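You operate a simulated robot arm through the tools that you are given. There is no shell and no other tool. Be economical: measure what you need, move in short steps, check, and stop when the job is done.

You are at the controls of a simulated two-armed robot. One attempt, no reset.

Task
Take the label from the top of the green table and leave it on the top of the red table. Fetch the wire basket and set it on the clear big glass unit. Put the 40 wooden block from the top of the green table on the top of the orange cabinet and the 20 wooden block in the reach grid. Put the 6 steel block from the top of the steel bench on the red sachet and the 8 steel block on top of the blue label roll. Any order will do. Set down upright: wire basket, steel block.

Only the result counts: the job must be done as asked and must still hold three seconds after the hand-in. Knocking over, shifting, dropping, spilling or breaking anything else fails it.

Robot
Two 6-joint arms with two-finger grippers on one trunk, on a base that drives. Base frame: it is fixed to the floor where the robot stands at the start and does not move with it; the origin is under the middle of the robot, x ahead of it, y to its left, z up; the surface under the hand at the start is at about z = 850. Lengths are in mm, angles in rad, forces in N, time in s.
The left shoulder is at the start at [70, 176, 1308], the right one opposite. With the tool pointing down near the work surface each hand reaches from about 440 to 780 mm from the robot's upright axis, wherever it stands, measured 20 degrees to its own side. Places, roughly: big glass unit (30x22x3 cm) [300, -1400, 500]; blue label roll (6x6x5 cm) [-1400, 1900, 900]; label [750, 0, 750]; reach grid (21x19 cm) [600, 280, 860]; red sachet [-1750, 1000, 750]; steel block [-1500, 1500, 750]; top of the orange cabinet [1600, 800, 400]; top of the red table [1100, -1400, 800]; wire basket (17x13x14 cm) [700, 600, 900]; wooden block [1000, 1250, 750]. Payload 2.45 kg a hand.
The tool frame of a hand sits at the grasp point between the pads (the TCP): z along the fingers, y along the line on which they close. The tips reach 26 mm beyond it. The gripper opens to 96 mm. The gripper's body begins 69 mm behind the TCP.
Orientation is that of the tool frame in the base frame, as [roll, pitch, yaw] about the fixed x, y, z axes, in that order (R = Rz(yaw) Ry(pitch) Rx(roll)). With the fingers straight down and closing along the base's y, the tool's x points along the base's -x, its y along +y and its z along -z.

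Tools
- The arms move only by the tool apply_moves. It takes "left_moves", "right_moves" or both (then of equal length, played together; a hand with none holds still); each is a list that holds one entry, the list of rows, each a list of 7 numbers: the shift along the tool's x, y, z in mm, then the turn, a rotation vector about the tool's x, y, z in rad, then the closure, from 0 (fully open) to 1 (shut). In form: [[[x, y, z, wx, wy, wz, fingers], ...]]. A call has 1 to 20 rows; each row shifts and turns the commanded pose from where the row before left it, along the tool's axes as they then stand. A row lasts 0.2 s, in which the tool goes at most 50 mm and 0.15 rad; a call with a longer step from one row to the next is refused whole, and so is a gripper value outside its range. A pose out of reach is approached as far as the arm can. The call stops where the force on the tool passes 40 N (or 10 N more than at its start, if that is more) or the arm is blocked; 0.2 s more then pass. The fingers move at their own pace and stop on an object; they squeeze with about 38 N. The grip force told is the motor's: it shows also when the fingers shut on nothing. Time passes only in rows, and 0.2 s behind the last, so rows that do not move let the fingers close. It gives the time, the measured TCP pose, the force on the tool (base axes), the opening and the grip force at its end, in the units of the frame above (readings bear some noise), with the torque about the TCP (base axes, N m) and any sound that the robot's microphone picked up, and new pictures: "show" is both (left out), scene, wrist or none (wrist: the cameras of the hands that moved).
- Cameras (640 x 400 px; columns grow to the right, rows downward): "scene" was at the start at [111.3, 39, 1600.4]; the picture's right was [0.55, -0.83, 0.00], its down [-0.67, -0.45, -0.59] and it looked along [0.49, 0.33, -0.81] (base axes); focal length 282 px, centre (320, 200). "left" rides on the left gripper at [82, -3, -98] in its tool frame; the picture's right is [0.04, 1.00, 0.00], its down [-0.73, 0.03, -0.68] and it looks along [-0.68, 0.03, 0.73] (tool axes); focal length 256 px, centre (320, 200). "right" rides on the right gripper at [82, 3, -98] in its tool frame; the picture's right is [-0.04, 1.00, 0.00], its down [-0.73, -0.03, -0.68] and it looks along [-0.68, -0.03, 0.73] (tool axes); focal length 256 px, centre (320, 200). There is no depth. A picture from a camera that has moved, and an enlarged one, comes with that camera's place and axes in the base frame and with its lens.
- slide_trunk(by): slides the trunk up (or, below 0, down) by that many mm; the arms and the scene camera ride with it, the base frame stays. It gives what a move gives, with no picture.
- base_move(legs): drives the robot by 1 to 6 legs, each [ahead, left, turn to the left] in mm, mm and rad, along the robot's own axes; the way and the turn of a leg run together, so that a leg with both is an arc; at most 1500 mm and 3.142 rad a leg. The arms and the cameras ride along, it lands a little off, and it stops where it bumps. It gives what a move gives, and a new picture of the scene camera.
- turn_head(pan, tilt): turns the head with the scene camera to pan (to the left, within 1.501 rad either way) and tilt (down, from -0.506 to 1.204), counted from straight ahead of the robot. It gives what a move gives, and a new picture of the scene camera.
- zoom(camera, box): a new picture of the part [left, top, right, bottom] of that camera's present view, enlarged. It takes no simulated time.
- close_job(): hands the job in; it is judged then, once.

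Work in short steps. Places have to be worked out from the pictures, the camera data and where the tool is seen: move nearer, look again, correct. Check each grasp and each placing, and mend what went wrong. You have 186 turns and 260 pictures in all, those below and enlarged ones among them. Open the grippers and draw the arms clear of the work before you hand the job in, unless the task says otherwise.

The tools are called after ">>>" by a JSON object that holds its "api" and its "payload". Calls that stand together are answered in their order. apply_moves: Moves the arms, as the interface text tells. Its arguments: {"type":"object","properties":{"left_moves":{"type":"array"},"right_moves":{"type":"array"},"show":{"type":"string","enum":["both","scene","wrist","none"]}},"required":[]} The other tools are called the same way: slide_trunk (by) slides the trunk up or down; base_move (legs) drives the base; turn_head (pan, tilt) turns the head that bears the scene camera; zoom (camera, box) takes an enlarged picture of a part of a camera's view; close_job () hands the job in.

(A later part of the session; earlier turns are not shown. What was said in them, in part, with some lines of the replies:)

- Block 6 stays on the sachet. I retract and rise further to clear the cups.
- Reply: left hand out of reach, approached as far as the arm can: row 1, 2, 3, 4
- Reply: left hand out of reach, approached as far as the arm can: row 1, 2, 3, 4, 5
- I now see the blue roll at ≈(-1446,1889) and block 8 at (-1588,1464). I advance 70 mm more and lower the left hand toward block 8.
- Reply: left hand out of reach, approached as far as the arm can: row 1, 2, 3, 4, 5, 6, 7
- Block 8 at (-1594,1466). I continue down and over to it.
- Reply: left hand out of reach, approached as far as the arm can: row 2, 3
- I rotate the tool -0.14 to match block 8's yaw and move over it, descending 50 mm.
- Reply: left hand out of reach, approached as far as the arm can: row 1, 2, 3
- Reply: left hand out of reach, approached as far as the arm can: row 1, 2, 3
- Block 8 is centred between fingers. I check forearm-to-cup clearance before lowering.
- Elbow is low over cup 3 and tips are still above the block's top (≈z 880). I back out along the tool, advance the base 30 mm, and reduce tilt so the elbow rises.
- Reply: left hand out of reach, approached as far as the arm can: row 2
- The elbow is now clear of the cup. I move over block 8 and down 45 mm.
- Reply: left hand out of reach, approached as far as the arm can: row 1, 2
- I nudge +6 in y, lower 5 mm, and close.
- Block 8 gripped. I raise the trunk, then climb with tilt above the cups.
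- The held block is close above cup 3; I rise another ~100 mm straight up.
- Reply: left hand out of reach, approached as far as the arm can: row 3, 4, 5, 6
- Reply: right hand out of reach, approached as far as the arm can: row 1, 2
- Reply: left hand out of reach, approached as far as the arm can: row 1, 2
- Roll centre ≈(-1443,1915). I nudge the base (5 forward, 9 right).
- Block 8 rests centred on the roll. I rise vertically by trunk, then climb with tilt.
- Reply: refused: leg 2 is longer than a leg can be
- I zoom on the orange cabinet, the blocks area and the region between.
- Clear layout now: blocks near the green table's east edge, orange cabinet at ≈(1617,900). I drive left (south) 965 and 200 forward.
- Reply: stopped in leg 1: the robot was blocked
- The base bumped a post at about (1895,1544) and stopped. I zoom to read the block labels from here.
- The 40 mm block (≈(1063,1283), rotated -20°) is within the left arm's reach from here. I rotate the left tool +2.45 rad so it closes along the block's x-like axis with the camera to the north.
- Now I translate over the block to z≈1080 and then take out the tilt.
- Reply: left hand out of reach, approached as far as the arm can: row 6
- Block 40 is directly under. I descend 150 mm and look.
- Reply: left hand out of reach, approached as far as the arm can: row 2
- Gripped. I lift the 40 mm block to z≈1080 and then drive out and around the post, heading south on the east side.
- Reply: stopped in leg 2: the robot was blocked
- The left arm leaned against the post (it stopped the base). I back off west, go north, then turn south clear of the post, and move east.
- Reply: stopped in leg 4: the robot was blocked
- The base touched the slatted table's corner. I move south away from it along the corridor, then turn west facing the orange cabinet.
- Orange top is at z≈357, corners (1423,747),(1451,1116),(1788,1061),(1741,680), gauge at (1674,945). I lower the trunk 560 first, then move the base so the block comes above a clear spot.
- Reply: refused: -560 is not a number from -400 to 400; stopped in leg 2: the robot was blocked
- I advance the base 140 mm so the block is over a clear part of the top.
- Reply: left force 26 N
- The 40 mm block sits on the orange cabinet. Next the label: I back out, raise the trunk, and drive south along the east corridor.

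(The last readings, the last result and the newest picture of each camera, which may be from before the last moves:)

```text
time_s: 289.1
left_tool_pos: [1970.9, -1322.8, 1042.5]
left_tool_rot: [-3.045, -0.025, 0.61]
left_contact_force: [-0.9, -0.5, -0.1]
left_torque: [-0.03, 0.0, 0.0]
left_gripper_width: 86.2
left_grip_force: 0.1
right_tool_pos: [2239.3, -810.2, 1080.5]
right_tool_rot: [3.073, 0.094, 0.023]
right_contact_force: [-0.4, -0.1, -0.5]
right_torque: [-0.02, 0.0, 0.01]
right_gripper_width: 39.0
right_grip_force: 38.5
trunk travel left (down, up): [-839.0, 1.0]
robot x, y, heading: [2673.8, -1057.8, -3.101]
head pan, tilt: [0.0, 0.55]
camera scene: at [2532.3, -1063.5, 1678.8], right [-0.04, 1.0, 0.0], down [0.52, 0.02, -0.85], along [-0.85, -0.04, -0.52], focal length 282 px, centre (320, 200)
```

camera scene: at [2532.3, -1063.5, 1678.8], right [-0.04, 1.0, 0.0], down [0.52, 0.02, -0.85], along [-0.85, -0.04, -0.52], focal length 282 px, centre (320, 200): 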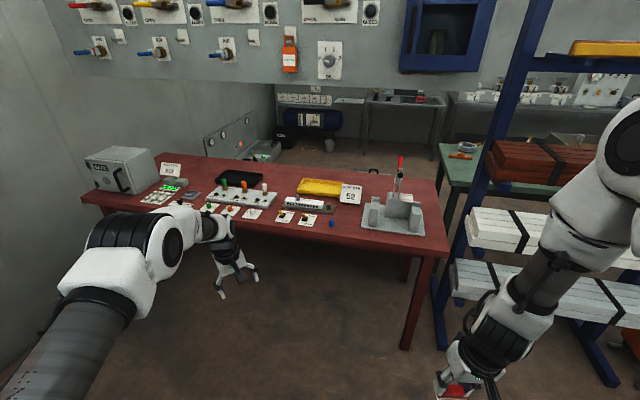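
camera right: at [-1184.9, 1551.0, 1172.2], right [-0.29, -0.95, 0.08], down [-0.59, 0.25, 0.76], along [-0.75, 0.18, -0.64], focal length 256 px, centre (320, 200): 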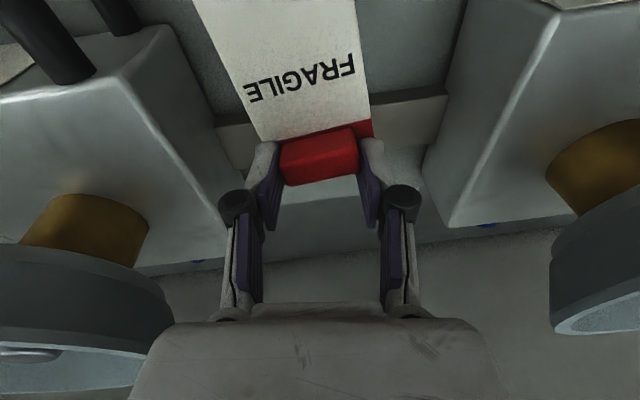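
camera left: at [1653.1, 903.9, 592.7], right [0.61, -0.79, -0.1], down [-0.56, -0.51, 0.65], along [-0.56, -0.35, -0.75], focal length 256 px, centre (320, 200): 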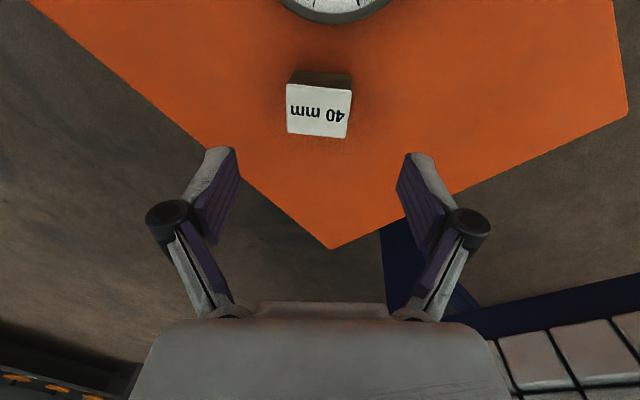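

I found a free spot on the red table near its east edge: about (1300..1390, -972) between the blue cap and the fixture plate. I drive 845 forward and 124 left and then look.

>>> {"api": "base_move", "payload": {"legs": [[0, 124, 0], [845, 0, 0]]}}

>>> {"api": "turn_head", "payload": {"pan": -0.2, "tilt": 0.85}}

>>> {"api": "apply_moves", "payload": {"right_moves": [[[0, 0, 0, 0, 0, 0, 1]]], "show": "wrist"}}

```text
time_s: 294.5
left_tool_pos: [1125.2, -1468.8, 1042.9]
left_tool_rot: [-3.043, -0.026, 0.601]
left_contact_force: [0.2, -0.3, -1.0]
left_torque: [0.01, 0.0, 0.03]
left_gripper_width: 86.5
left_grip_force: 0.0
right_tool_pos: [1397.3, -961.6, 1082.1]
right_tool_rot: [3.073, 0.093, 0.016]
right_contact_force: [0.1, -1.0, -0.1]
right_torque: [0.02, 0.04, 0.02]
right_gripper_width: 38.8
right_grip_force: 38.1
trunk travel left (down, up): [-839.0, 1.0]
robot x, y, heading: [1829.8, -1207.4, -3.111]
head pan, tilt: [0.0, 0.55]
camera scene: at [1689.2, -1215.9, 1678.9], right [-0.03, 1.0, 0.0], down [0.52, 0.02, -0.85], along [-0.85, -0.03, -0.52], focal length 282 px, centre (320, 200)
```

scene: 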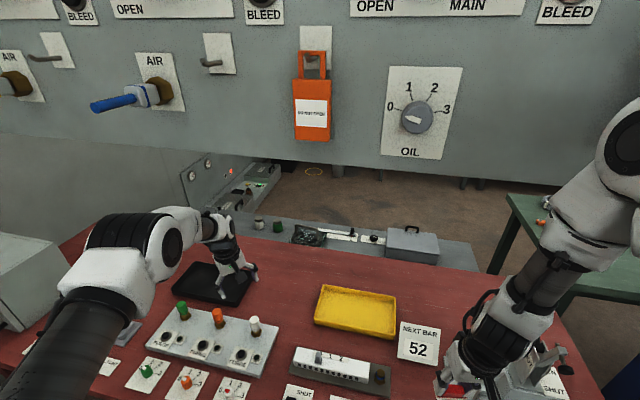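

```text
time_s: 295.3
left_tool_pos: [1123.8, -1470.4, 1043.4]
left_tool_rot: [-3.044, -0.026, 0.602]
left_contact_force: [0.0, -0.5, 0.0]
left_torque: [-0.01, 0.02, -0.01]
left_gripper_width: 86.2
left_grip_force: 0.0
right_tool_pos: [1397.0, -961.2, 1081.3]
right_tool_rot: [3.072, 0.093, 0.019]
right_contact_force: [1.1, -0.6, 0.4]
right_torque: [0.04, 0.0, 0.01]
right_gripper_width: 38.7
right_grip_force: 38.2
trunk travel left (down, up): [-839.0, 1.0]
robot x, y, heading: [1826.9, -1211.0, -3.107]
head pan, tilt: [-0.201, 0.85]
camera scene: at [1700.3, -1200.0, 1653.4], right [0.16, 0.99, 0.0], down [0.74, -0.12, -0.66], along [-0.65, 0.11, -0.75], focal length 282 px, centre (320, 200)
```

scene: 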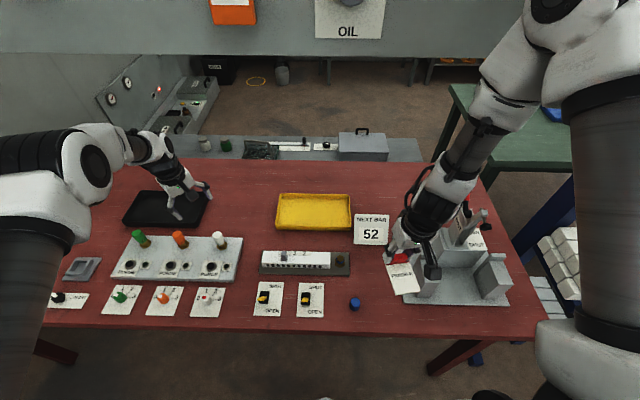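

```text
time_s: 295.7
left_tool_pos: [1125.8, -1469.5, 1041.7]
left_tool_rot: [-3.043, -0.026, 0.602]
left_contact_force: [0.3, 0.2, 0.4]
left_torque: [-0.06, 0.03, 0.03]
left_gripper_width: 86.3
left_grip_force: 0.1
right_tool_pos: [1397.6, -961.7, 1081.9]
right_tool_rot: [3.072, 0.092, 0.017]
right_contact_force: [-0.5, -0.4, 0.4]
right_torque: [-0.01, 0.0, -0.01]
right_gripper_width: 38.6
right_grip_force: 37.8
trunk travel left (down, up): [-839.0, 1.0]
robot x, y, heading: [1829.2, -1208.1, -3.105]
head pan, tilt: [-0.201, 0.85]
camera right: at [1488.4, -954.9, 1170.4], right [-0.02, -1.0, 0.07], down [-0.67, 0.06, 0.74], along [-0.74, -0.04, -0.67], focal length 256 px, centre (320, 200)
```

right: 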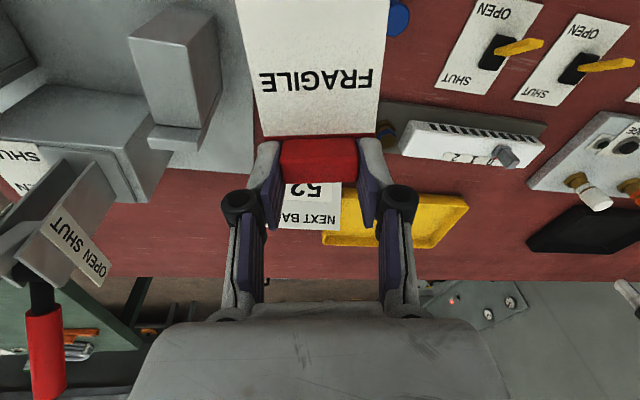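

The free rectangle (x 1200–1470, y -885…-1035) is right below. I level the right tool, move 55 mm forward and descend 190 mm.

>>> {"api": "apply_moves", "payload": {"right_moves": [[[0, 0, 0, 0.069, 0.09, 0, 1], [-18, 0, 20, 0, 0, 0, 1], [-18, 0, 30, 0, 0, 0, 1], [-19, 0, 35, 0, 0, 0, 1], [0, 0, 40, 0, 0, 0, 1], [0, 0, 40, 0, 0, 0, 1], [0, 0, 25, 0, 0, 0, 1], [0, 0, 0, 0, 0, 0, 1]]], "show": "both"}}

```text
time_s: 297.5
left_tool_pos: [1125.6, -1470.9, 1043.2]
left_tool_rot: [-3.044, -0.026, 0.601]
left_contact_force: [0.5, 0.0, 1.4]
left_torque: [-0.01, 0.02, 0.02]
left_gripper_width: 86.4
left_grip_force: 0.1
right_tool_pos: [1324.8, -966.9, 909.2]
right_tool_rot: [3.106, 0.086, 0.016]
right_contact_force: [0.4, -0.2, 0.5]
right_torque: [0.03, -0.02, -0.01]
right_gripper_width: 38.9
right_grip_force: 37.9
right hand out of reach, approached as far as the arm can: row 1, 5
trunk travel left (down, up): [-839.0, 1.0]
robot x, y, heading: [1830.1, -1209.0, -3.105]
head pan, tilt: [-0.201, 0.85]
camera scene: at [1701.8, -1200.1, 1653.5], right [0.17, 0.99, 0.0], down [0.74, -0.12, -0.66], along [-0.65, 0.11, -0.75], focal length 282 px, centre (320, 200)
camera right: at [1415.5, -963.6, 998.5], right [-0.02, -1.0, 0.04], down [-0.67, 0.04, 0.74], along [-0.74, -0.01, -0.67], focal length 256 px, centre (320, 200)
```

scene: 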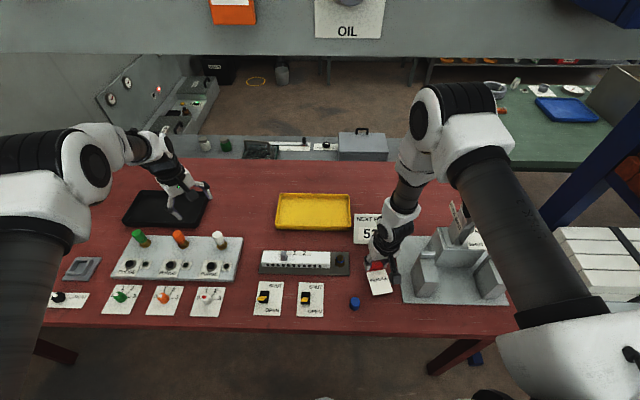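
right: 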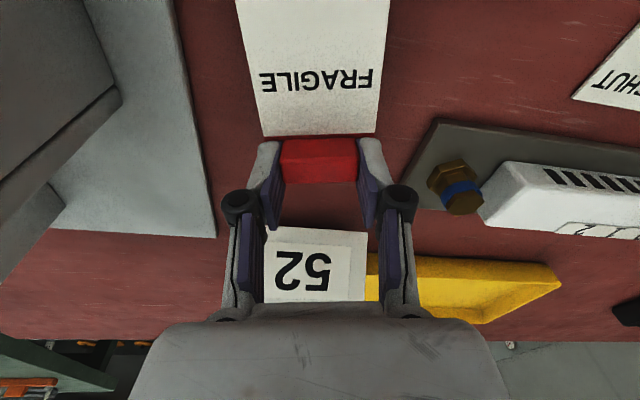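

Position is good; I level again and descend to about 845.

>>> {"api": "apply_moves", "payload": {"right_moves": [[[0, 0, 0, 0.035, 0.086, 0, 1], [0, 0, 20, 0, 0, 0, 1], [0, 0, 20, 0, 0, 0, 1], [0, 0, 18, 0, 0, 0, 1], [0, 0, 0, 0, 0, 0, 1]]], "show": "wrist"}}

```text
time_s: 298.3
left_tool_pos: [1125.6, -1470.0, 1043.5]
left_tool_rot: [-3.044, -0.026, 0.601]
left_contact_force: [0.6, 0.4, -0.5]
left_torque: [0.0, 0.03, 0.04]
left_gripper_width: 86.6
left_grip_force: 0.0
right_tool_pos: [1326.1, -965.7, 879.3]
right_tool_rot: [3.14, -0.003, 0.022]
right_contact_force: [5.1, -0.2, 14.8]
right_torque: [-0.03, -0.06, 0.01]
right_gripper_width: 38.6
right_grip_force: 37.9
trunk travel left (down, up): [-839.0, 1.0]
robot x, y, heading: [1825.7, -1209.0, -3.11]
head pan, tilt: [-0.201, 0.85]
stopped in row 3 (right hand): the force on the tool passed its limit at 72 N (the readings are from after the stop); the commanded pose is now the measured one
camera right: at [1409.0, -966.6, 976.6], right [-0.02, -1.0, 0.0], down [-0.74, 0.01, 0.68], along [-0.68, 0.01, -0.74], focal length 256 px, centre (320, 200)
```

right: 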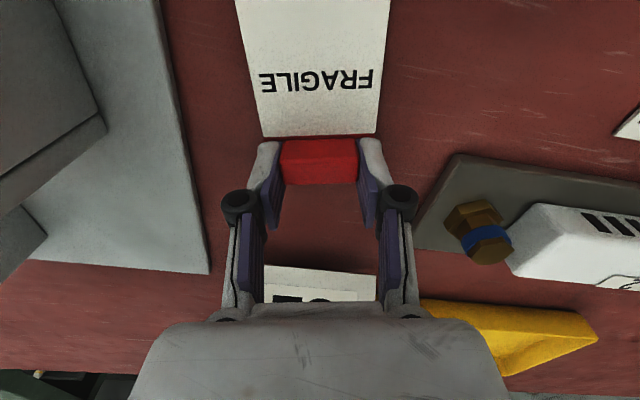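

Contact at TCP z 879 — same as on the green table, so the label is on the surface. I open and rise.

>>> {"api": "apply_moves", "payload": {"right_moves": [[[0, 0, 0, 0, 0, 0, 0.8], [0, 0, 0, 0, 0, 0, 0.4], [0, 0, 0, 0, 0, 0, 0.3], [0, 0, -15, 0, 0, 0, 0.3], [0, 0, -40, 0, 0, 0, 0.3], [0, 0, -40, 0, 0, 0, 0.3], [0, 0, -40, 0, 0, 0, 0.3], [0, 0, -40, 0, 0, 0, 0.3]]], "show": "wrist"}}

```text
time_s: 300.1
left_tool_pos: [1127.2, -1468.8, 1042.5]
left_tool_rot: [-3.045, -0.027, 0.601]
left_contact_force: [0.3, 0.4, -0.8]
left_torque: [-0.03, -0.02, -0.01]
left_gripper_width: 86.5
left_grip_force: 0.0
right_tool_pos: [1327.6, -965.2, 1055.4]
right_tool_rot: [3.141, -0.003, 0.02]
right_contact_force: [-0.5, -0.5, 0.6]
right_torque: [0.04, 0.02, 0.0]
right_gripper_width: 66.9
right_grip_force: 0.0
trunk travel left (down, up): [-839.0, 1.0]
robot x, y, heading: [1828.9, -1208.8, -3.106]
head pan, tilt: [-0.201, 0.85]
camera right: at [1409.5, -965.1, 1152.6], right [-0.02, -1.0, 0.0], down [-0.74, 0.01, 0.68], along [-0.68, 0.01, -0.74], focal length 256 px, centre (320, 200)
```

right: 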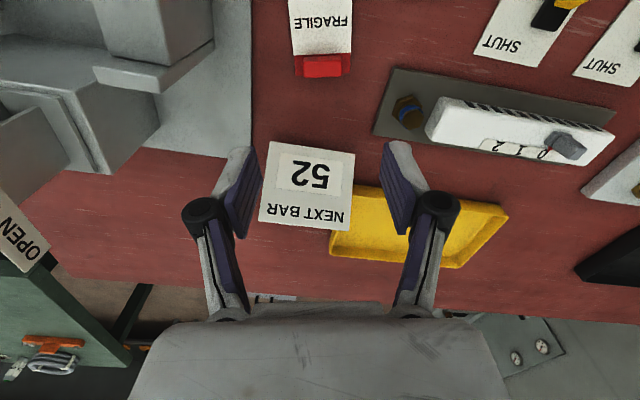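

Label is on the red table. Now the 20 mm block: I drive back out of here and north through the corridor.

>>> {"api": "base_move", "payload": {"legs": [[-850, 0, 0], [-60, -1150, 0], [-60, -1150, 0], [-60, -1130, 0]]}}

```text
time_s: 320.7
left_tool_pos: [2096.6, 1972.6, 1041.1]
left_tool_rot: [-3.041, -0.025, 0.587]
left_contact_force: [0.2, 0.7, 0.3]
left_torque: [-0.01, 0.01, 0.03]
left_gripper_width: 86.5
left_grip_force: 0.0
right_tool_pos: [2305.0, 2473.8, 1055.1]
right_tool_rot: [3.141, -0.003, 0.006]
right_contact_force: [0.6, -1.0, -0.4]
right_torque: [0.01, -0.02, 0.0]
right_gripper_width: 67.3
right_grip_force: 0.1
trunk travel left (down, up): [-839.0, 1.0]
robot x, y, heading: [2803.7, 2225.1, -3.119]
head pan, tilt: [-0.201, 0.85]
camera scene: at [2676.0, 2232.9, 1653.4], right [0.18, 0.98, 0.0], down [0.74, -0.14, -0.66], along [-0.65, 0.12, -0.75], focal length 282 px, centre (320, 200)
```

scene: 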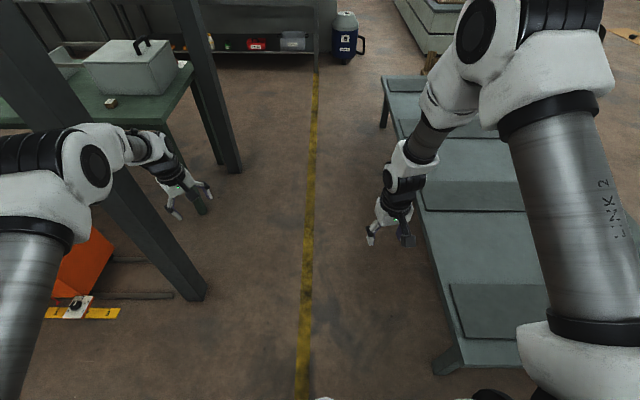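

Straight west is free; I pass with a 200 mm right shift to clear the second post, then turn around to face east.

>>> {"api": "base_move", "payload": {"legs": [[1450, -200, 0], [1480, 0, 0], [0, 0, 3.1]]}}

>>> {"api": "turn_head", "payload": {"pan": -0.6, "tilt": 0.5}}

```text
time_s: 342.0
left_tool_pos: [617.5, 2594.2, 1041.8]
left_tool_rot: [-3.044, -0.026, -2.65]
left_contact_force: [-0.3, -0.7, -0.3]
left_torque: [-0.02, -0.02, 0.02]
left_gripper_width: 86.3
left_grip_force: 0.2
right_tool_pos: [360.6, 2114.9, 1055.2]
right_tool_rot: [3.141, -0.003, 3.049]
right_contact_force: [-0.4, 0.2, -0.2]
right_torque: [0.04, -0.01, 0.01]
right_gripper_width: 67.5
right_grip_force: 0.0
trunk travel left (down, up): [-839.0, 1.0]
robot x, y, heading: [-113.1, 2414.9, -0.077]
head pan, tilt: [-0.201, 0.85]
camera scene: at [14.5, 2386.7, 1653.4], right [-0.28, -0.96, 0.0], down [-0.72, 0.21, -0.66], along [0.63, -0.18, -0.75], focal length 282 px, centre (320, 200)
```

scene: 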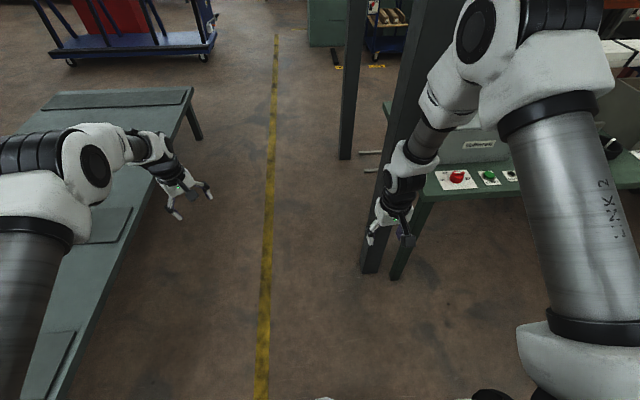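

```text
time_s: 342.9
left_tool_pos: [617.6, 2594.3, 1040.6]
left_tool_rot: [-3.044, -0.025, -2.651]
left_contact_force: [0.3, 0.9, -0.4]
left_torque: [0.0, -0.03, -0.02]
left_gripper_width: 86.3
left_grip_force: 0.1
right_tool_pos: [359.4, 2114.7, 1055.7]
right_tool_rot: [-3.141, -0.003, 3.05]
right_contact_force: [-0.2, -1.0, 0.3]
right_torque: [-0.02, 0.0, 0.0]
right_gripper_width: 67.0
right_grip_force: 0.1
trunk travel left (down, up): [-839.0, 1.0]
robot x, y, heading: [-108.7, 2414.0, -0.077]
head pan, tilt: [-0.6, 0.499]
camera scene: at [10.2, 2351.5, 1683.3], right [-0.63, -0.78, 0.0], down [-0.37, 0.3, -0.88], along [0.68, -0.55, -0.48], focal length 282 px, centre (320, 200)
```

scene: 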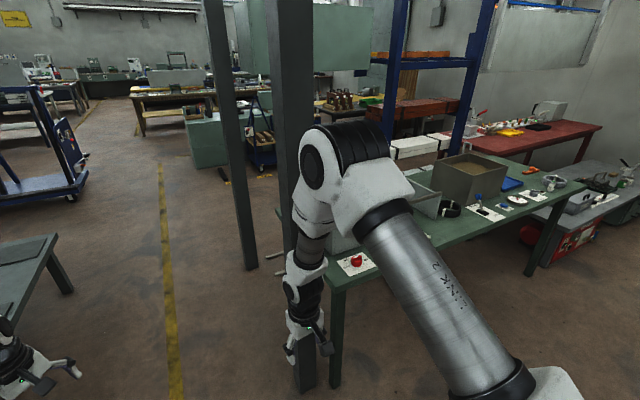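

I go back a bit and drive south along the west side of the green table, turning square to it.

>>> {"api": "base_move", "payload": {"legs": [[-120, 0, 0], [60, -1450, 0], [0, -165, -0.1]]}}

>>> {"api": "turn_head", "payload": {"pan": 0.1, "tilt": 0.6}}

```text
time_s: 352.0
left_tool_pos: [449.4, 927.1, 1041.4]
left_tool_rot: [-3.043, -0.027, -2.746]
left_contact_force: [0.3, 0.7, -0.5]
left_torque: [-0.05, 0.06, 0.01]
left_gripper_width: 86.3
left_grip_force: 0.0
right_tool_pos: [149.3, 473.1, 1054.6]
right_tool_rot: [-3.138, -0.004, 2.956]
right_contact_force: [1.6, 0.3, 0.1]
right_torque: [-0.03, 0.04, 0.02]
right_gripper_width: 67.3
right_grip_force: 0.1
trunk travel left (down, up): [-839.0, 1.0]
robot x, y, heading: [-295.6, 812.7, -0.173]
head pan, tilt: [-0.6, 0.499]
camera scene: at [-177.8, 743.4, 1683.5], right [-0.7, -0.72, 0.0], down [-0.34, 0.33, -0.88], along [0.63, -0.61, -0.48], focal length 282 px, centre (320, 200)
```

scene: 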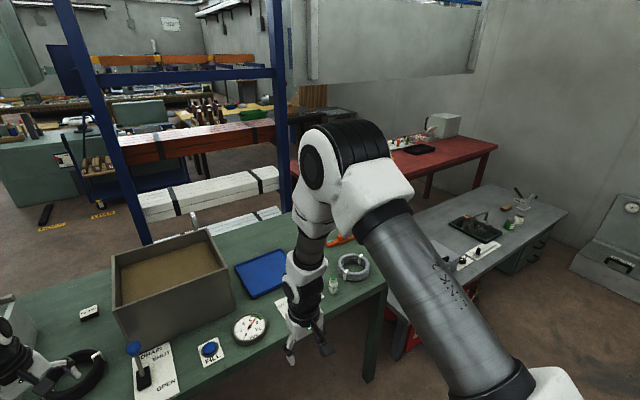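

```text
time_s: 353.0
left_tool_pos: [448.6, 923.9, 1040.6]
left_tool_rot: [-3.043, -0.026, -2.743]
left_contact_force: [0.6, -0.3, -0.4]
left_torque: [-0.02, 0.01, -0.01]
left_gripper_width: 86.7
left_grip_force: 0.1
right_tool_pos: [147.9, 471.1, 1054.4]
right_tool_rot: [-3.141, -0.003, 2.957]
right_contact_force: [0.4, -0.6, 0.5]
right_torque: [-0.03, 0.0, -0.03]
right_gripper_width: 67.0
right_grip_force: 0.0
trunk travel left (down, up): [-839.0, 1.0]
robot x, y, heading: [-293.2, 812.1, -0.172]
head pan, tilt: [0.099, 0.6]
camera scene: at [-155.5, 796.9, 1674.3], right [-0.07, -1.0, 0.0], down [-0.56, 0.04, -0.82], along [0.82, -0.06, -0.57], focal length 282 px, centre (320, 200)
```

scene: 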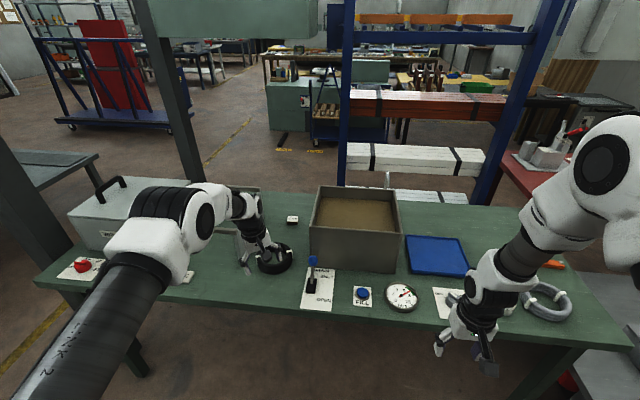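

Block 20 seen at ≈(861,851). I zoom to confirm its label and drive 300 forward.

>>> {"api": "zoom", "payload": {"camera": "scene", "box": [220, 170, 380, 290]}}

>>> {"api": "base_move", "payload": {"legs": [[320, 0, 0]]}}

>>> {"api": "apply_moves", "payload": {"left_moves": [[[0, 0, 0, 0, 0, 0, 0.3]]], "show": "wrist"}}

```text
3.33 times, centred on (300, 230) of scene
camera zoom: at [-155.5, 796.9, 1674.3], right [-0.07, -1.0, 0.0], down [-0.56, 0.04, -0.82], along [0.82, -0.06, -0.57], focal length 940 px, centre (387, 100)
```

zoom: 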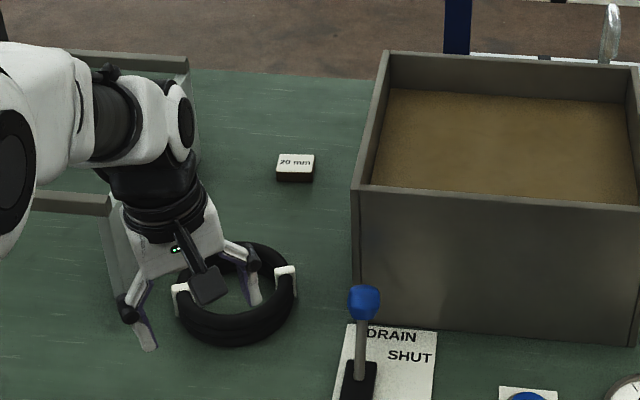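

```text
time_s: 355.2
left_tool_pos: [765.9, 869.1, 1043.3]
left_tool_rot: [-3.044, -0.025, -2.747]
left_contact_force: [-0.2, 0.3, -0.1]
left_torque: [0.02, -0.02, -0.02]
left_gripper_width: 86.3
left_grip_force: 0.1
right_tool_pos: [464.9, 414.6, 1055.1]
right_tool_rot: [3.14, -0.001, 2.955]
right_contact_force: [-0.2, -0.4, 0.1]
right_torque: [-0.01, -0.01, 0.02]
right_gripper_width: 67.4
right_grip_force: 0.2
trunk travel left (down, up): [-839.0, 1.0]
robot x, y, heading: [25.6, 757.9, -0.177]
head pan, tilt: [0.099, 0.6]
camera scene: at [159.9, 741.0, 1674.6], right [-0.07, -1.0, 0.0], down [-0.56, 0.04, -0.83], along [0.82, -0.06, -0.56], focal length 282 px, centre (320, 200)
```

scene: 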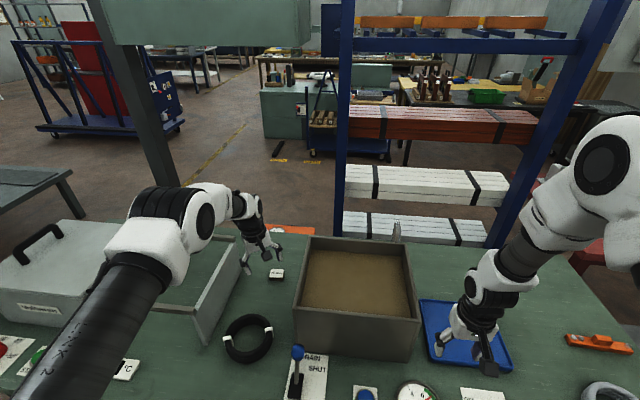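

```text
time_s: 355.6
left_tool_pos: [767.6, 867.4, 1041.6]
left_tool_rot: [-3.046, -0.025, -2.746]
left_contact_force: [-1.0, 0.8, -0.1]
left_torque: [0.01, 0.01, -0.01]
left_gripper_width: 67.4
left_grip_force: 0.1
right_tool_pos: [465.0, 414.9, 1055.6]
right_tool_rot: [-3.142, -0.002, 2.954]
right_contact_force: [-0.2, 0.3, -0.2]
right_torque: [0.02, 0.0, 0.0]
right_gripper_width: 67.2
right_grip_force: 0.2
trunk travel left (down, up): [-839.0, 1.0]
robot x, y, heading: [24.1, 756.3, -0.174]
head pan, tilt: [0.099, 0.6]
camera left: at [689.9, 842.2, 1142.2], right [-0.42, 0.9, -0.1], down [0.66, 0.38, 0.65], along [0.62, 0.21, -0.75], focal length 256 px, centre (320, 200)
```

left: 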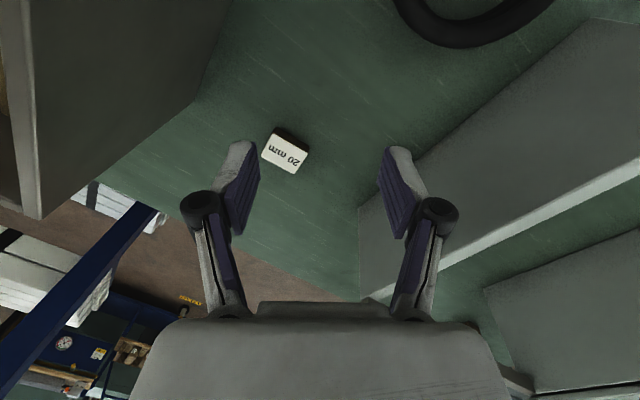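

"20 mm" confirmed at ≈(867,849). I move the right hand away from the vat, advance 75 mm, and align the left tool.

>>> {"api": "apply_moves", "payload": {"right_moves": [[[0, -40, 0, 0, 0, 0, 0.3], [0, -40, 0, 0, 0, 0, 0.3], [0, -40, 0, 0, 0, 0, 0.3]]], "show": "none"}}

>>> {"api": "base_move", "payload": {"legs": [[75, 0, 0]]}}

>>> {"api": "apply_moves", "payload": {"left_moves": [[[0, 0, 10, 0, 0, 0.125, 0.3], [0, 0, 20, 0, 0, 0.125, 0.3], [0, 0, 20, 0, 0, 0.125, 0.3], [0, 0, 20, 0, 0, 0.125, 0.3], [0, 0, 0, 0, 0, 0, 0.3]]], "show": "wrist"}}

```text
time_s: 356.4
left_tool_pos: [765.3, 866.8, 1042.8]
left_tool_rot: [-3.044, -0.024, -2.746]
left_contact_force: [-0.6, -0.3, -0.2]
left_torque: [0.01, -0.03, -0.04]
left_gripper_width: 67.3
left_grip_force: 0.1
right_tool_pos: [439.7, 294.8, 1055.8]
right_tool_rot: [3.139, -0.003, 2.955]
right_contact_force: [-0.7, -0.5, -0.9]
right_torque: [0.0, -0.01, -0.01]
right_gripper_width: 67.3
right_grip_force: 0.1
trunk travel left (down, up): [-839.0, 1.0]
robot x, y, heading: [24.3, 760.3, -0.172]
head pan, tilt: [0.099, 0.6]
```

```text
time_s: 357.4
left_tool_pos: [835.4, 856.8, 1044.9]
left_tool_rot: [-3.042, -0.024, -2.745]
left_contact_force: [-0.5, 0.3, 0.7]
left_torque: [-0.03, -0.07, -0.03]
left_gripper_width: 67.4
left_grip_force: 0.1
right_tool_pos: [510.7, 283.5, 1058.7]
right_tool_rot: [-3.141, -0.001, 2.955]
right_contact_force: [-0.3, -0.1, 0.3]
right_torque: [0.01, -0.04, -0.01]
right_gripper_width: 67.4
right_grip_force: 0.0
trunk travel left (down, up): [-839.0, 1.0]
robot x, y, heading: [98.1, 743.0, -0.178]
head pan, tilt: [0.099, 0.6]
camera scene: at [229.2, 729.1, 1675.1], right [-0.07, -1.0, 0.0], down [-0.56, 0.04, -0.83], along [0.83, -0.06, -0.56], focal length 282 px, centre (320, 200)
```

scene: 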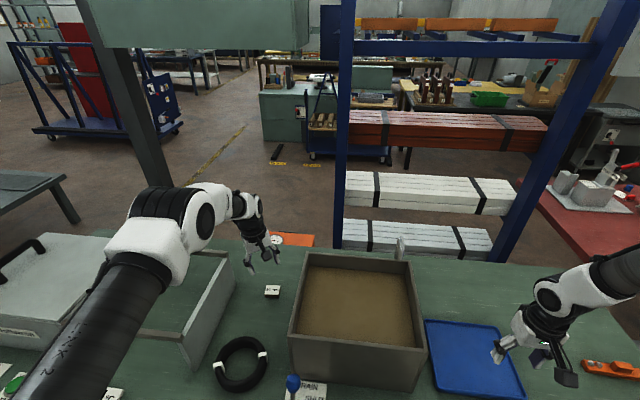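

```text
time_s: 358.6
left_tool_pos: [839.4, 849.6, 973.0]
left_tool_rot: [-3.043, 0.024, 3.039]
left_contact_force: [0.8, -0.4, 0.4]
left_torque: [-0.01, -0.01, -0.03]
left_gripper_width: 67.1
left_grip_force: 0.1
right_tool_pos: [513.9, 283.5, 1056.5]
right_tool_rot: [3.141, -0.004, 2.956]
right_contact_force: [-0.7, 0.5, -0.1]
right_torque: [0.0, -0.01, 0.0]
right_gripper_width: 67.3
right_grip_force: 0.1
trunk travel left (down, up): [-839.0, 1.0]
robot x, y, heading: [96.8, 742.5, -0.168]
head pan, tilt: [0.099, 0.6]
camera left: at [755.4, 862.6, 1070.0], right [0.06, 0.99, -0.1], down [0.72, 0.02, 0.69], along [0.69, -0.12, -0.72], focal length 256 px, centre (320, 200)
```

left: 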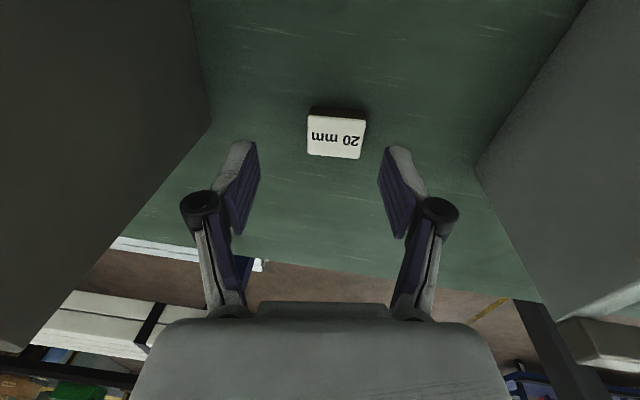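

Block aligned with the gripper. I move over it and down to z≈882, look, then close.

>>> {"api": "apply_moves", "payload": {"left_moves": [[[-10, 2.8, 20, 0, 0, 0, 0.3], [-10, 2.8, 24, 0, 0, 0, 0.3], [-10, 2.8, 24, 0, 0, 0, 0.3], [0, 2.5, 22, 0, 0, 0, 0.3], [0, 0, 0, 0, 0, 0, 0.3]]], "show": "wrist"}}

```text
time_s: 359.8
left_tool_pos: [842.7, 853.8, 895.0]
left_tool_rot: [-3.045, 0.023, 3.04]
left_contact_force: [0.0, -0.7, -0.2]
left_torque: [-0.02, -0.01, 0.01]
left_gripper_width: 67.2
left_grip_force: 0.0
left hand out of reach, approached as far as the arm can: row 2, 3, 4
right_tool_pos: [514.6, 282.1, 1056.0]
right_tool_rot: [3.141, -0.003, 2.957]
right_contact_force: [0.3, -0.1, -0.8]
right_torque: [0.02, 0.01, -0.01]
right_gripper_width: 67.4
right_grip_force: 0.0
trunk travel left (down, up): [-839.0, 1.0]
robot x, y, heading: [99.3, 744.5, -0.171]
head pan, tilt: [0.099, 0.6]
camera left: at [759.2, 867.7, 990.4], right [0.06, 0.99, -0.1], down [0.72, 0.02, 0.69], along [0.69, -0.12, -0.72], focal length 256 px, centre (320, 200)
```

left: 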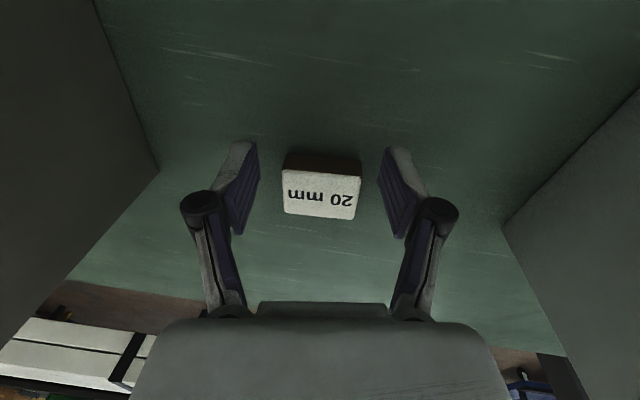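

Arm is at its reach limit; I advance the base 28 mm.

>>> {"api": "base_move", "payload": {"legs": [[28, 0, 0]]}}

>>> {"api": "apply_moves", "payload": {"left_moves": [[[0, 0, 8, 0, 0, 0, 0.3], [0, 0, 6, 0, 0, 0, 0.3], [0, 0, 0, 0, 0, 0, 0.3]]], "show": "wrist"}}

```text
time_s: 360.6
left_tool_pos: [866.1, 850.4, 899.9]
left_tool_rot: [-3.041, 0.028, 3.04]
left_contact_force: [-0.4, -0.6, -0.1]
left_torque: [0.04, -0.07, 0.02]
left_gripper_width: 67.3
left_grip_force: 0.1
right_tool_pos: [536.2, 279.1, 1058.4]
right_tool_rot: [3.14, 0.002, 2.955]
right_contact_force: [-1.0, -0.3, 0.0]
right_torque: [-0.02, -0.07, -0.01]
right_gripper_width: 67.4
right_grip_force: 0.1
trunk travel left (down, up): [-839.0, 1.0]
robot x, y, heading: [125.7, 740.5, -0.171]
head pan, tilt: [0.099, 0.6]
camera scene: at [254.0, 724.8, 1675.3], right [-0.07, -1.0, 0.0], down [-0.56, 0.04, -0.83], along [0.83, -0.06, -0.56], focal length 282 px, centre (320, 200)
```

scene: 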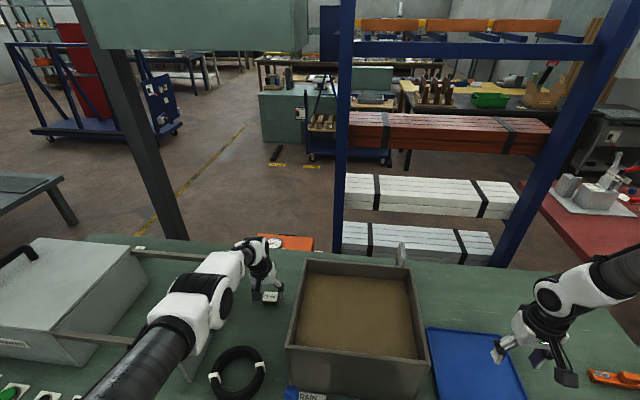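

```text
time_s: 361.4
left_tool_pos: [868.5, 847.7, 881.0]
left_tool_rot: [-3.046, 0.023, 3.041]
left_contact_force: [1.0, -0.5, -0.3]
left_torque: [-0.02, 0.02, 0.01]
left_gripper_width: 67.3
left_grip_force: 0.0
left hand out of reach, approached as far as the arm can: row 2
right_tool_pos: [542.2, 277.8, 1056.0]
right_tool_rot: [-3.141, -0.005, 2.956]
right_contact_force: [-0.3, -0.3, -0.3]
right_torque: [-0.02, 0.03, 0.0]
right_gripper_width: 67.3
right_grip_force: 0.0
trunk travel left (down, up): [-839.0, 1.0]
robot x, y, heading: [124.1, 740.4, -0.175]
head pan, tilt: [0.099, 0.6]
camera left: at [783.5, 861.1, 977.2], right [0.06, 0.99, -0.1], down [0.72, 0.02, 0.69], along [0.69, -0.12, -0.72], focal length 256 px, centre (320, 200)
```

left: 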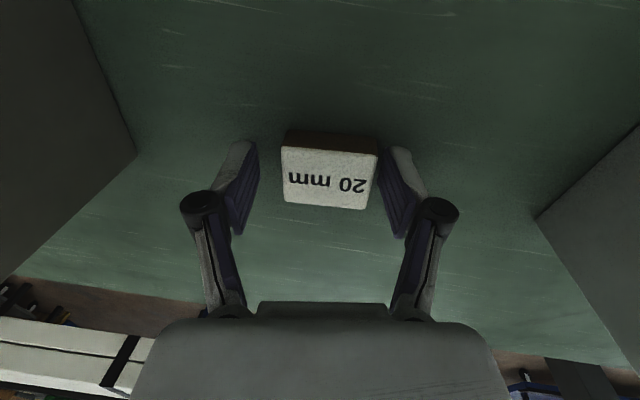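

Block is between the fingers at the right height; I close.

>>> {"api": "apply_moves", "payload": {"left_moves": [[[0, 0, 0, 0, 0, 0, 0.5], [0, 0, 0, 0, 0, 0, 1], [0, 0, 0, 0, 0, 0, 1], [0, 0, -25, 0, 0, 0, 1], [0, 0, -35, 0, 0, 0, 1], [0, 0, -35, 0, 0, 0, 1], [0, 0, -35, 0, 0, 0, 1]]], "show": "wrist"}}

```text
time_s: 363.1
left_tool_pos: [864.5, 860.4, 1012.3]
left_tool_rot: [-3.043, 0.022, 3.041]
left_contact_force: [0.0, 0.1, -0.9]
left_torque: [0.0, -0.02, -0.03]
left_gripper_width: 49.7
left_grip_force: 38.3
right_tool_pos: [540.2, 278.6, 1056.9]
right_tool_rot: [3.141, -0.004, 2.955]
right_contact_force: [-1.0, -0.4, -0.8]
right_torque: [-0.01, -0.01, 0.0]
right_gripper_width: 67.1
right_grip_force: 0.1
trunk travel left (down, up): [-839.0, 1.0]
robot x, y, heading: [125.4, 739.5, -0.172]
head pan, tilt: [0.099, 0.6]
camera left: at [780.2, 874.3, 1109.6], right [0.06, 0.99, -0.1], down [0.72, 0.02, 0.69], along [0.69, -0.12, -0.72], focal length 256 px, centre (320, 200)
```

left: 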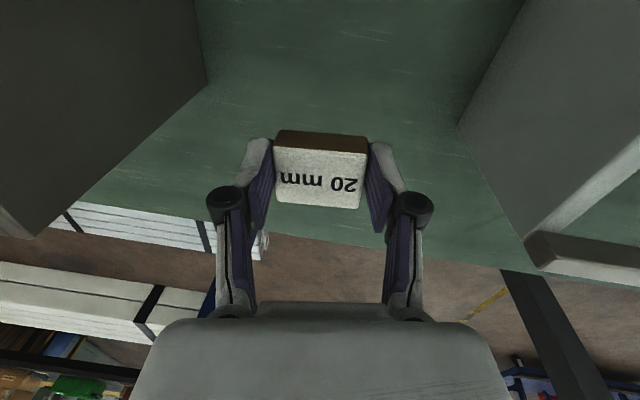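

The 20 mm block is held. I raise a little, back out 400, move right 616, and forward 240 to bring it over the blue reach grid.

>>> {"api": "apply_moves", "payload": {"left_moves": [[[0, 0, -30, 0, 0, 0, 1], [0, 0, 0, 0, 0, 0, 1]]], "show": "none"}}

>>> {"api": "base_move", "payload": {"legs": [[-400, 0, 0], [0, -616, 0], [240, 0, 0]]}}

>>> {"api": "turn_head", "payload": {"pan": 0.2, "tilt": 0.9}}

>>> {"api": "apply_moves", "payload": {"left_moves": [[[0, 0, 0, 0, 0, 0, 1]]], "show": "wrist"}}

```text
time_s: 363.6
left_tool_pos: [864.3, 864.4, 1041.8]
left_tool_rot: [-3.044, 0.025, 3.041]
left_contact_force: [-0.2, 0.0, -1.4]
left_torque: [-0.02, 0.01, 0.02]
left_gripper_width: 49.2
left_grip_force: 38.3
right_tool_pos: [541.7, 277.9, 1056.5]
right_tool_rot: [-3.141, -0.005, 2.955]
right_contact_force: [0.0, 0.4, -0.4]
right_torque: [-0.02, 0.03, 0.01]
right_gripper_width: 67.2
right_grip_force: 0.0
trunk travel left (down, up): [-839.0, 1.0]
robot x, y, heading: [125.1, 739.1, -0.177]
head pan, tilt: [0.099, 0.6]
```

```text
time_s: 370.6
left_tool_pos: [595.1, 295.9, 1042.8]
left_tool_rot: [-3.043, 0.025, 3.048]
left_contact_force: [0.2, 0.5, 0.3]
left_torque: [-0.01, -0.02, -0.01]
left_gripper_width: 49.0
left_grip_force: 38.1
right_tool_pos: [277.1, -292.6, 1057.1]
right_tool_rot: [-3.141, -0.001, 2.961]
right_contact_force: [-0.6, -0.2, 0.9]
right_torque: [0.0, -0.01, -0.01]
right_gripper_width: 67.1
right_grip_force: 0.0
trunk travel left (down, up): [-839.0, 1.0]
robot x, y, heading: [-139.4, 166.7, -0.162]
head pan, tilt: [0.099, 0.6]
camera scene: at [-6.1, 149.8, 1674.6], right [-0.07, -1.0, 0.0], down [-0.56, 0.04, -0.83], along [0.82, -0.05, -0.56], focal length 282 px, centre (320, 200)
```

scene: 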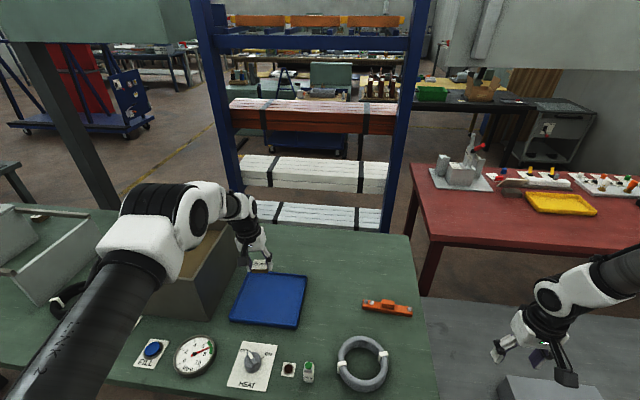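

```text
time_s: 371.4
left_tool_pos: [597.1, 294.7, 1041.3]
left_tool_rot: [-3.043, 0.023, 3.047]
left_contact_force: [0.4, -0.4, 0.0]
left_torque: [0.02, 0.03, 0.01]
left_gripper_width: 49.3
left_grip_force: 38.2
right_tool_pos: [280.1, -293.2, 1054.4]
right_tool_rot: [-3.14, -0.006, 2.963]
right_contact_force: [-0.4, 0.3, -0.2]
right_torque: [-0.01, -0.01, -0.01]
right_gripper_width: 67.0
right_grip_force: 0.0
trunk travel left (down, up): [-839.0, 1.0]
robot x, y, heading: [-140.0, 167.3, -0.168]
head pan, tilt: [0.201, 0.901]
camera scene: at [-14.9, 157.8, 1649.4], right [0.04, -1.0, 0.0], down [-0.78, -0.03, -0.62], along [0.62, 0.02, -0.78], focal length 282 px, centre (320, 200)
```

scene: 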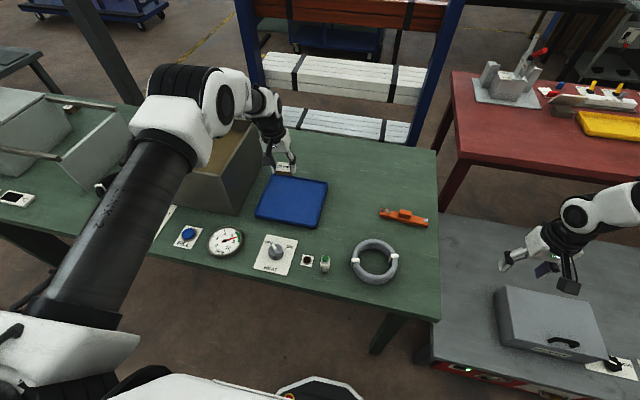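

```text
time_s: 371.8
left_tool_pos: [596.7, 294.6, 1042.1]
left_tool_rot: [-3.045, 0.022, 3.046]
left_contact_force: [-0.4, 0.5, -0.4]
left_torque: [0.03, 0.0, 0.0]
left_gripper_width: 49.5
left_grip_force: 38.1
right_tool_pos: [278.6, -292.9, 1056.7]
right_tool_rot: [3.141, -0.005, 2.963]
right_contact_force: [0.0, 0.6, -0.4]
right_torque: [0.0, 0.0, 0.01]
right_gripper_width: 67.3
right_grip_force: 0.0
trunk travel left (down, up): [-839.0, 1.0]
robot x, y, heading: [-142.9, 164.9, -0.164]
head pan, tilt: [0.201, 0.901]
camera left: at [512.7, 308.8, 1138.3], right [0.06, 0.99, -0.1], down [0.72, 0.03, 0.69], along [0.69, -0.11, -0.72], focal length 256 px, centre (320, 200)
```

left: 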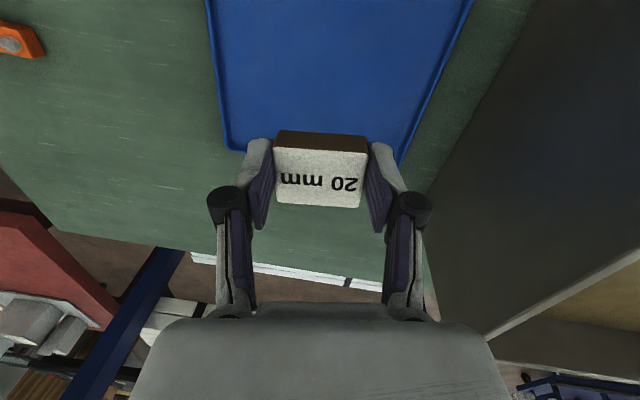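

I'm directly above the grid's middle. I descend 140 mm.

>>> {"api": "apply_moves", "payload": {"left_moves": [[[-1.4, 0.7, 35, 0, 0, 0, 1], [-1.4, 0.7, 35, 0, 0, 0, 1], [-1.4, 0.7, 35, 0, 0, 0, 1], [-1.4, 0.7, 33, 0, 0, 0, 1], [0, 0, 0, 0, 0, 0, 1]]], "show": "wrist"}}

```text
time_s: 373.0
left_tool_pos: [604.1, 284.7, 905.3]
left_tool_rot: [-3.044, 0.023, 3.047]
left_contact_force: [0.2, 0.5, -0.6]
left_torque: [-0.02, -0.01, 0.01]
left_gripper_width: 49.1
left_grip_force: 38.3
right_tool_pos: [278.1, -294.7, 1055.5]
right_tool_rot: [-3.141, -0.002, 2.962]
right_contact_force: [-0.1, -0.2, -1.1]
right_torque: [0.0, -0.02, 0.06]
right_gripper_width: 67.5
right_grip_force: 0.1
trunk travel left (down, up): [-839.0, 1.0]
robot x, y, heading: [-143.8, 166.7, -0.16]
head pan, tilt: [0.201, 0.901]
camera left: at [520.1, 297.4, 1002.1], right [0.06, 0.99, -0.1], down [0.72, 0.03, 0.69], along [0.69, -0.11, -0.72], focal length 256 px, centre (320, 200)
```

left: 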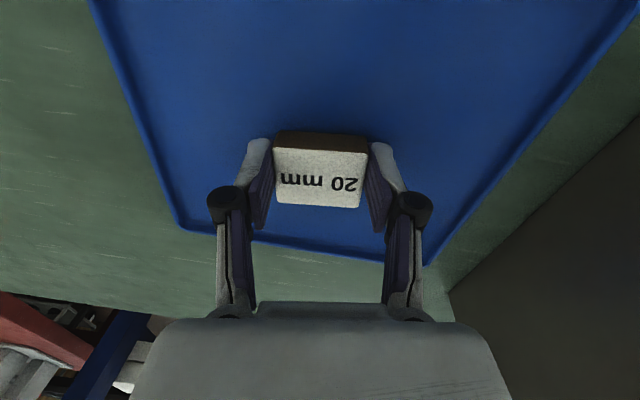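

Well inside the grid. I lower in small steps until contact.

>>> {"api": "apply_moves", "payload": {"left_moves": [[[0, 0, 5, 0, 0, 0, 1], [0, 0, 5, 0, 0, 0, 1], [0, 0, 4, 0, 0, 0, 1], [0, 0, 0, 0, 0, 0, 1]]], "show": "none"}}

```text
time_s: 374.0
left_tool_pos: [604.2, 282.8, 895.4]
left_tool_rot: [-3.045, 0.031, 3.048]
left_contact_force: [9.3, 3.3, 25.7]
left_torque: [0.69, -0.22, -0.18]
left_gripper_width: 49.8
left_grip_force: 37.8
right_tool_pos: [275.6, -292.4, 1056.7]
right_tool_rot: [3.14, -0.001, 2.963]
right_contact_force: [0.2, -0.9, 0.9]
right_torque: [0.0, 0.03, 0.02]
right_gripper_width: 67.1
right_grip_force: 0.0
trunk travel left (down, up): [-839.0, 1.0]
robot x, y, heading: [-140.3, 165.3, -0.165]
head pan, tilt: [0.201, 0.901]
```

Contact. I ease off, open and rise.

>>> {"api": "apply_moves", "payload": {"left_moves": [[[0, 0, -3, 0, 0, 0, 1], [0, 0, 0, 0, 0, 0, 0.45], [0, 0, 0, 0, 0, 0, 0.2], [0, 0, 0, 0, 0, 0, 0.2], [0, 0, -20, 0, 0, 0, 0.2], [0, 0, -40, 0, 0, 0, 0.2], [0, 0, -40, 0, 0, 0, 0.2], [0, 0, -40, 0, 0, 0, 0.2]]], "show": "wrist"}}

```text
time_s: 375.8
left_tool_pos: [600.5, 295.7, 1033.9]
left_tool_rot: [-3.044, 0.022, 3.048]
left_contact_force: [0.2, -0.2, 0.2]
left_torque: [0.01, -0.04, 0.0]
left_gripper_width: 76.8
left_grip_force: 0.1
right_tool_pos: [277.3, -293.5, 1055.3]
right_tool_rot: [3.141, -0.005, 2.964]
right_contact_force: [-0.1, -0.1, -0.6]
right_torque: [0.0, -0.03, -0.03]
right_gripper_width: 67.2
right_grip_force: 0.1
trunk travel left (down, up): [-839.0, 1.0]
robot x, y, heading: [-140.8, 166.5, -0.165]
head pan, tilt: [0.201, 0.901]
camera left: at [517.0, 309.2, 1130.8], right [0.06, 0.99, -0.1], down [0.72, 0.03, 0.69], along [0.69, -0.11, -0.72], focal length 256 px, centre (320, 200)
```

left: 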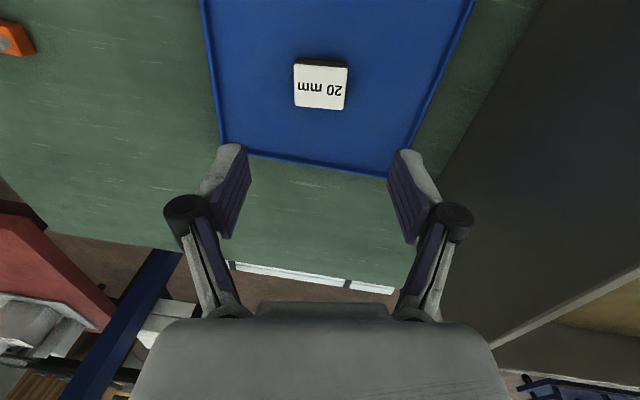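

The 20 mm block lies in the grid. I open both grippers, back the base off, and take a last look at the basket.

>>> {"api": "base_move", "payload": {"legs": [[-250, 0, 0]]}}

>>> {"api": "apply_moves", "payload": {"left_moves": [[[0, 0, 0, 0, 0, 0, 0], [0, 0, 0, 0, 0, 0, 0]]], "right_moves": [[[0, 0, 0, 0, 0, 0, 0], [0, 0, 0, 0, 0, 0, 0]]], "show": "none"}}

>>> {"api": "turn_head", "payload": {"pan": -0.9, "tilt": 0.5}}

>>> {"api": "zoom", "payload": {"camera": "scene", "box": [200, 120, 520, 320]}}

```text
time_s: 377.6
left_tool_pos: [356.2, 336.9, 1032.5]
left_tool_rot: [-3.044, 0.023, 3.047]
left_contact_force: [-0.5, 0.5, 0.2]
left_torque: [-0.02, -0.02, 0.0]
left_gripper_width: 77.0
left_grip_force: 0.1
right_tool_pos: [30.7, -252.2, 1055.2]
right_tool_rot: [3.14, -0.008, 2.963]
right_contact_force: [0.0, 0.2, -1.1]
right_torque: [0.02, 0.0, 0.01]
right_gripper_width: 67.1
right_grip_force: 0.1
trunk travel left (down, up): [-839.0, 1.0]
robot x, y, heading: [-387.5, 206.3, -0.168]
head pan, tilt: [0.201, 0.901]
camera scene: at [-261.7, 198.8, 1649.3], right [0.04, -1.0, 0.0], down [-0.78, -0.03, -0.62], along [0.62, 0.02, -0.78], focal length 282 px, centre (320, 200)
```

scene: 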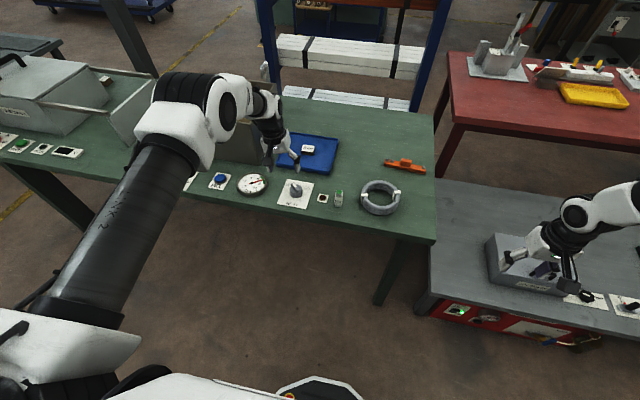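

```text
time_s: 378.2
left_tool_pos: [355.9, 337.0, 1032.9]
left_tool_rot: [-3.045, 0.022, 3.048]
left_contact_force: [0.2, -0.6, 0.7]
left_torque: [-0.02, 0.04, -0.01]
left_gripper_width: 95.8
left_grip_force: 0.1
right_tool_pos: [31.2, -252.2, 1055.4]
right_tool_rot: [3.141, -0.007, 2.961]
right_contact_force: [0.5, 0.3, 0.7]
right_torque: [0.02, 0.02, 0.02]
right_gripper_width: 96.0
right_grip_force: 0.0
trunk travel left (down, up): [-839.0, 1.0]
robot x, y, heading: [-386.7, 206.9, -0.172]
head pan, tilt: [0.201, 0.901]
```

```text
time_s: 379.5
left_tool_pos: [355.3, 337.5, 1035.1]
left_tool_rot: [-3.045, 0.022, 3.046]
left_contact_force: [-0.5, -0.5, -0.6]
left_torque: [0.0, 0.03, 0.02]
left_gripper_width: 95.8
left_grip_force: 0.0
right_tool_pos: [30.7, -252.4, 1055.9]
right_tool_rot: [3.141, -0.003, 2.962]
right_contact_force: [0.0, -0.1, 0.1]
right_torque: [-0.03, 0.0, -0.03]
right_gripper_width: 96.0
right_grip_force: 0.1
trunk travel left (down, up): [-839.0, 1.0]
robot x, y, heading: [-387.7, 210.2, -0.167]
head pan, tilt: [-0.901, 0.499]
camera scene: at [-295.3, 117.0, 1683.4], right [-0.88, -0.48, 0.0], down [-0.23, 0.42, -0.88], along [0.42, -0.77, -0.48], focal length 282 px, centre (320, 200)
```

scene: 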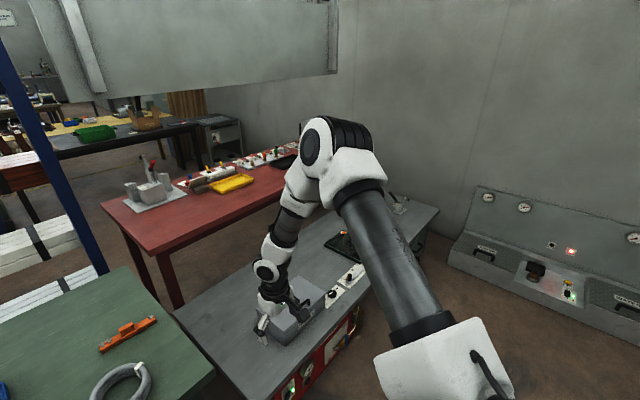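

```text
2.00 times, centred on (360, 220) of scene
camera zoom: at [-295.3, 117.0, 1683.4], right [-0.88, -0.48, 0.0], down [-0.23, 0.42, -0.88], along [0.42, -0.77, -0.48], focal length 564 px, centre (240, 160)
```

zoom: 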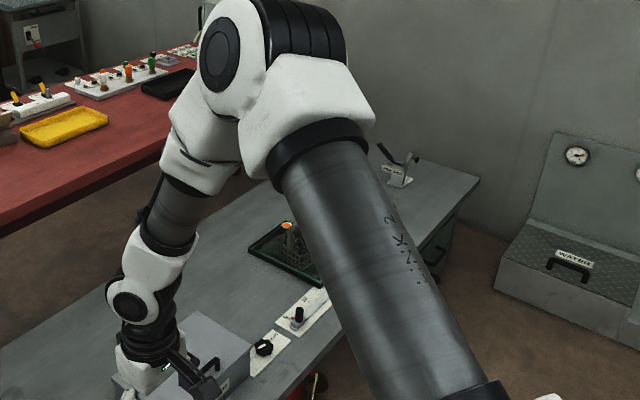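

The basket still stands on the glass, all placings are checked, the grippers are open, and the arms are clear of the work. I hand in.

>>> {"api": "close_job", "payload": {}}

```text
The job is handed in.
```

I placed all six items as asked and handed the job in. The hand-in gave no verdict, so the result is not confirmed.

- **Label:** on the red table, near its east edge.
- **Wire basket:** upright on the clear glass unit, still standing there in the last picture.
- **40 wooden block:** on top of the orange cabinet.
- **20 wooden block:** in the reach grid.
- **6 steel block:** on the red sachet.
- **8 steel block:** on the blue label roll.

There were four unplanned contacts. The label card grazed one of the cup tester's towers. The robot's base and then its left arm each bumped a post east of the green table. The base also touched the low slatted table, and the robot's upper body met the overhead green cabinet. I saw nothing move each time, but I did not check afterwards that these things had stayed in place.
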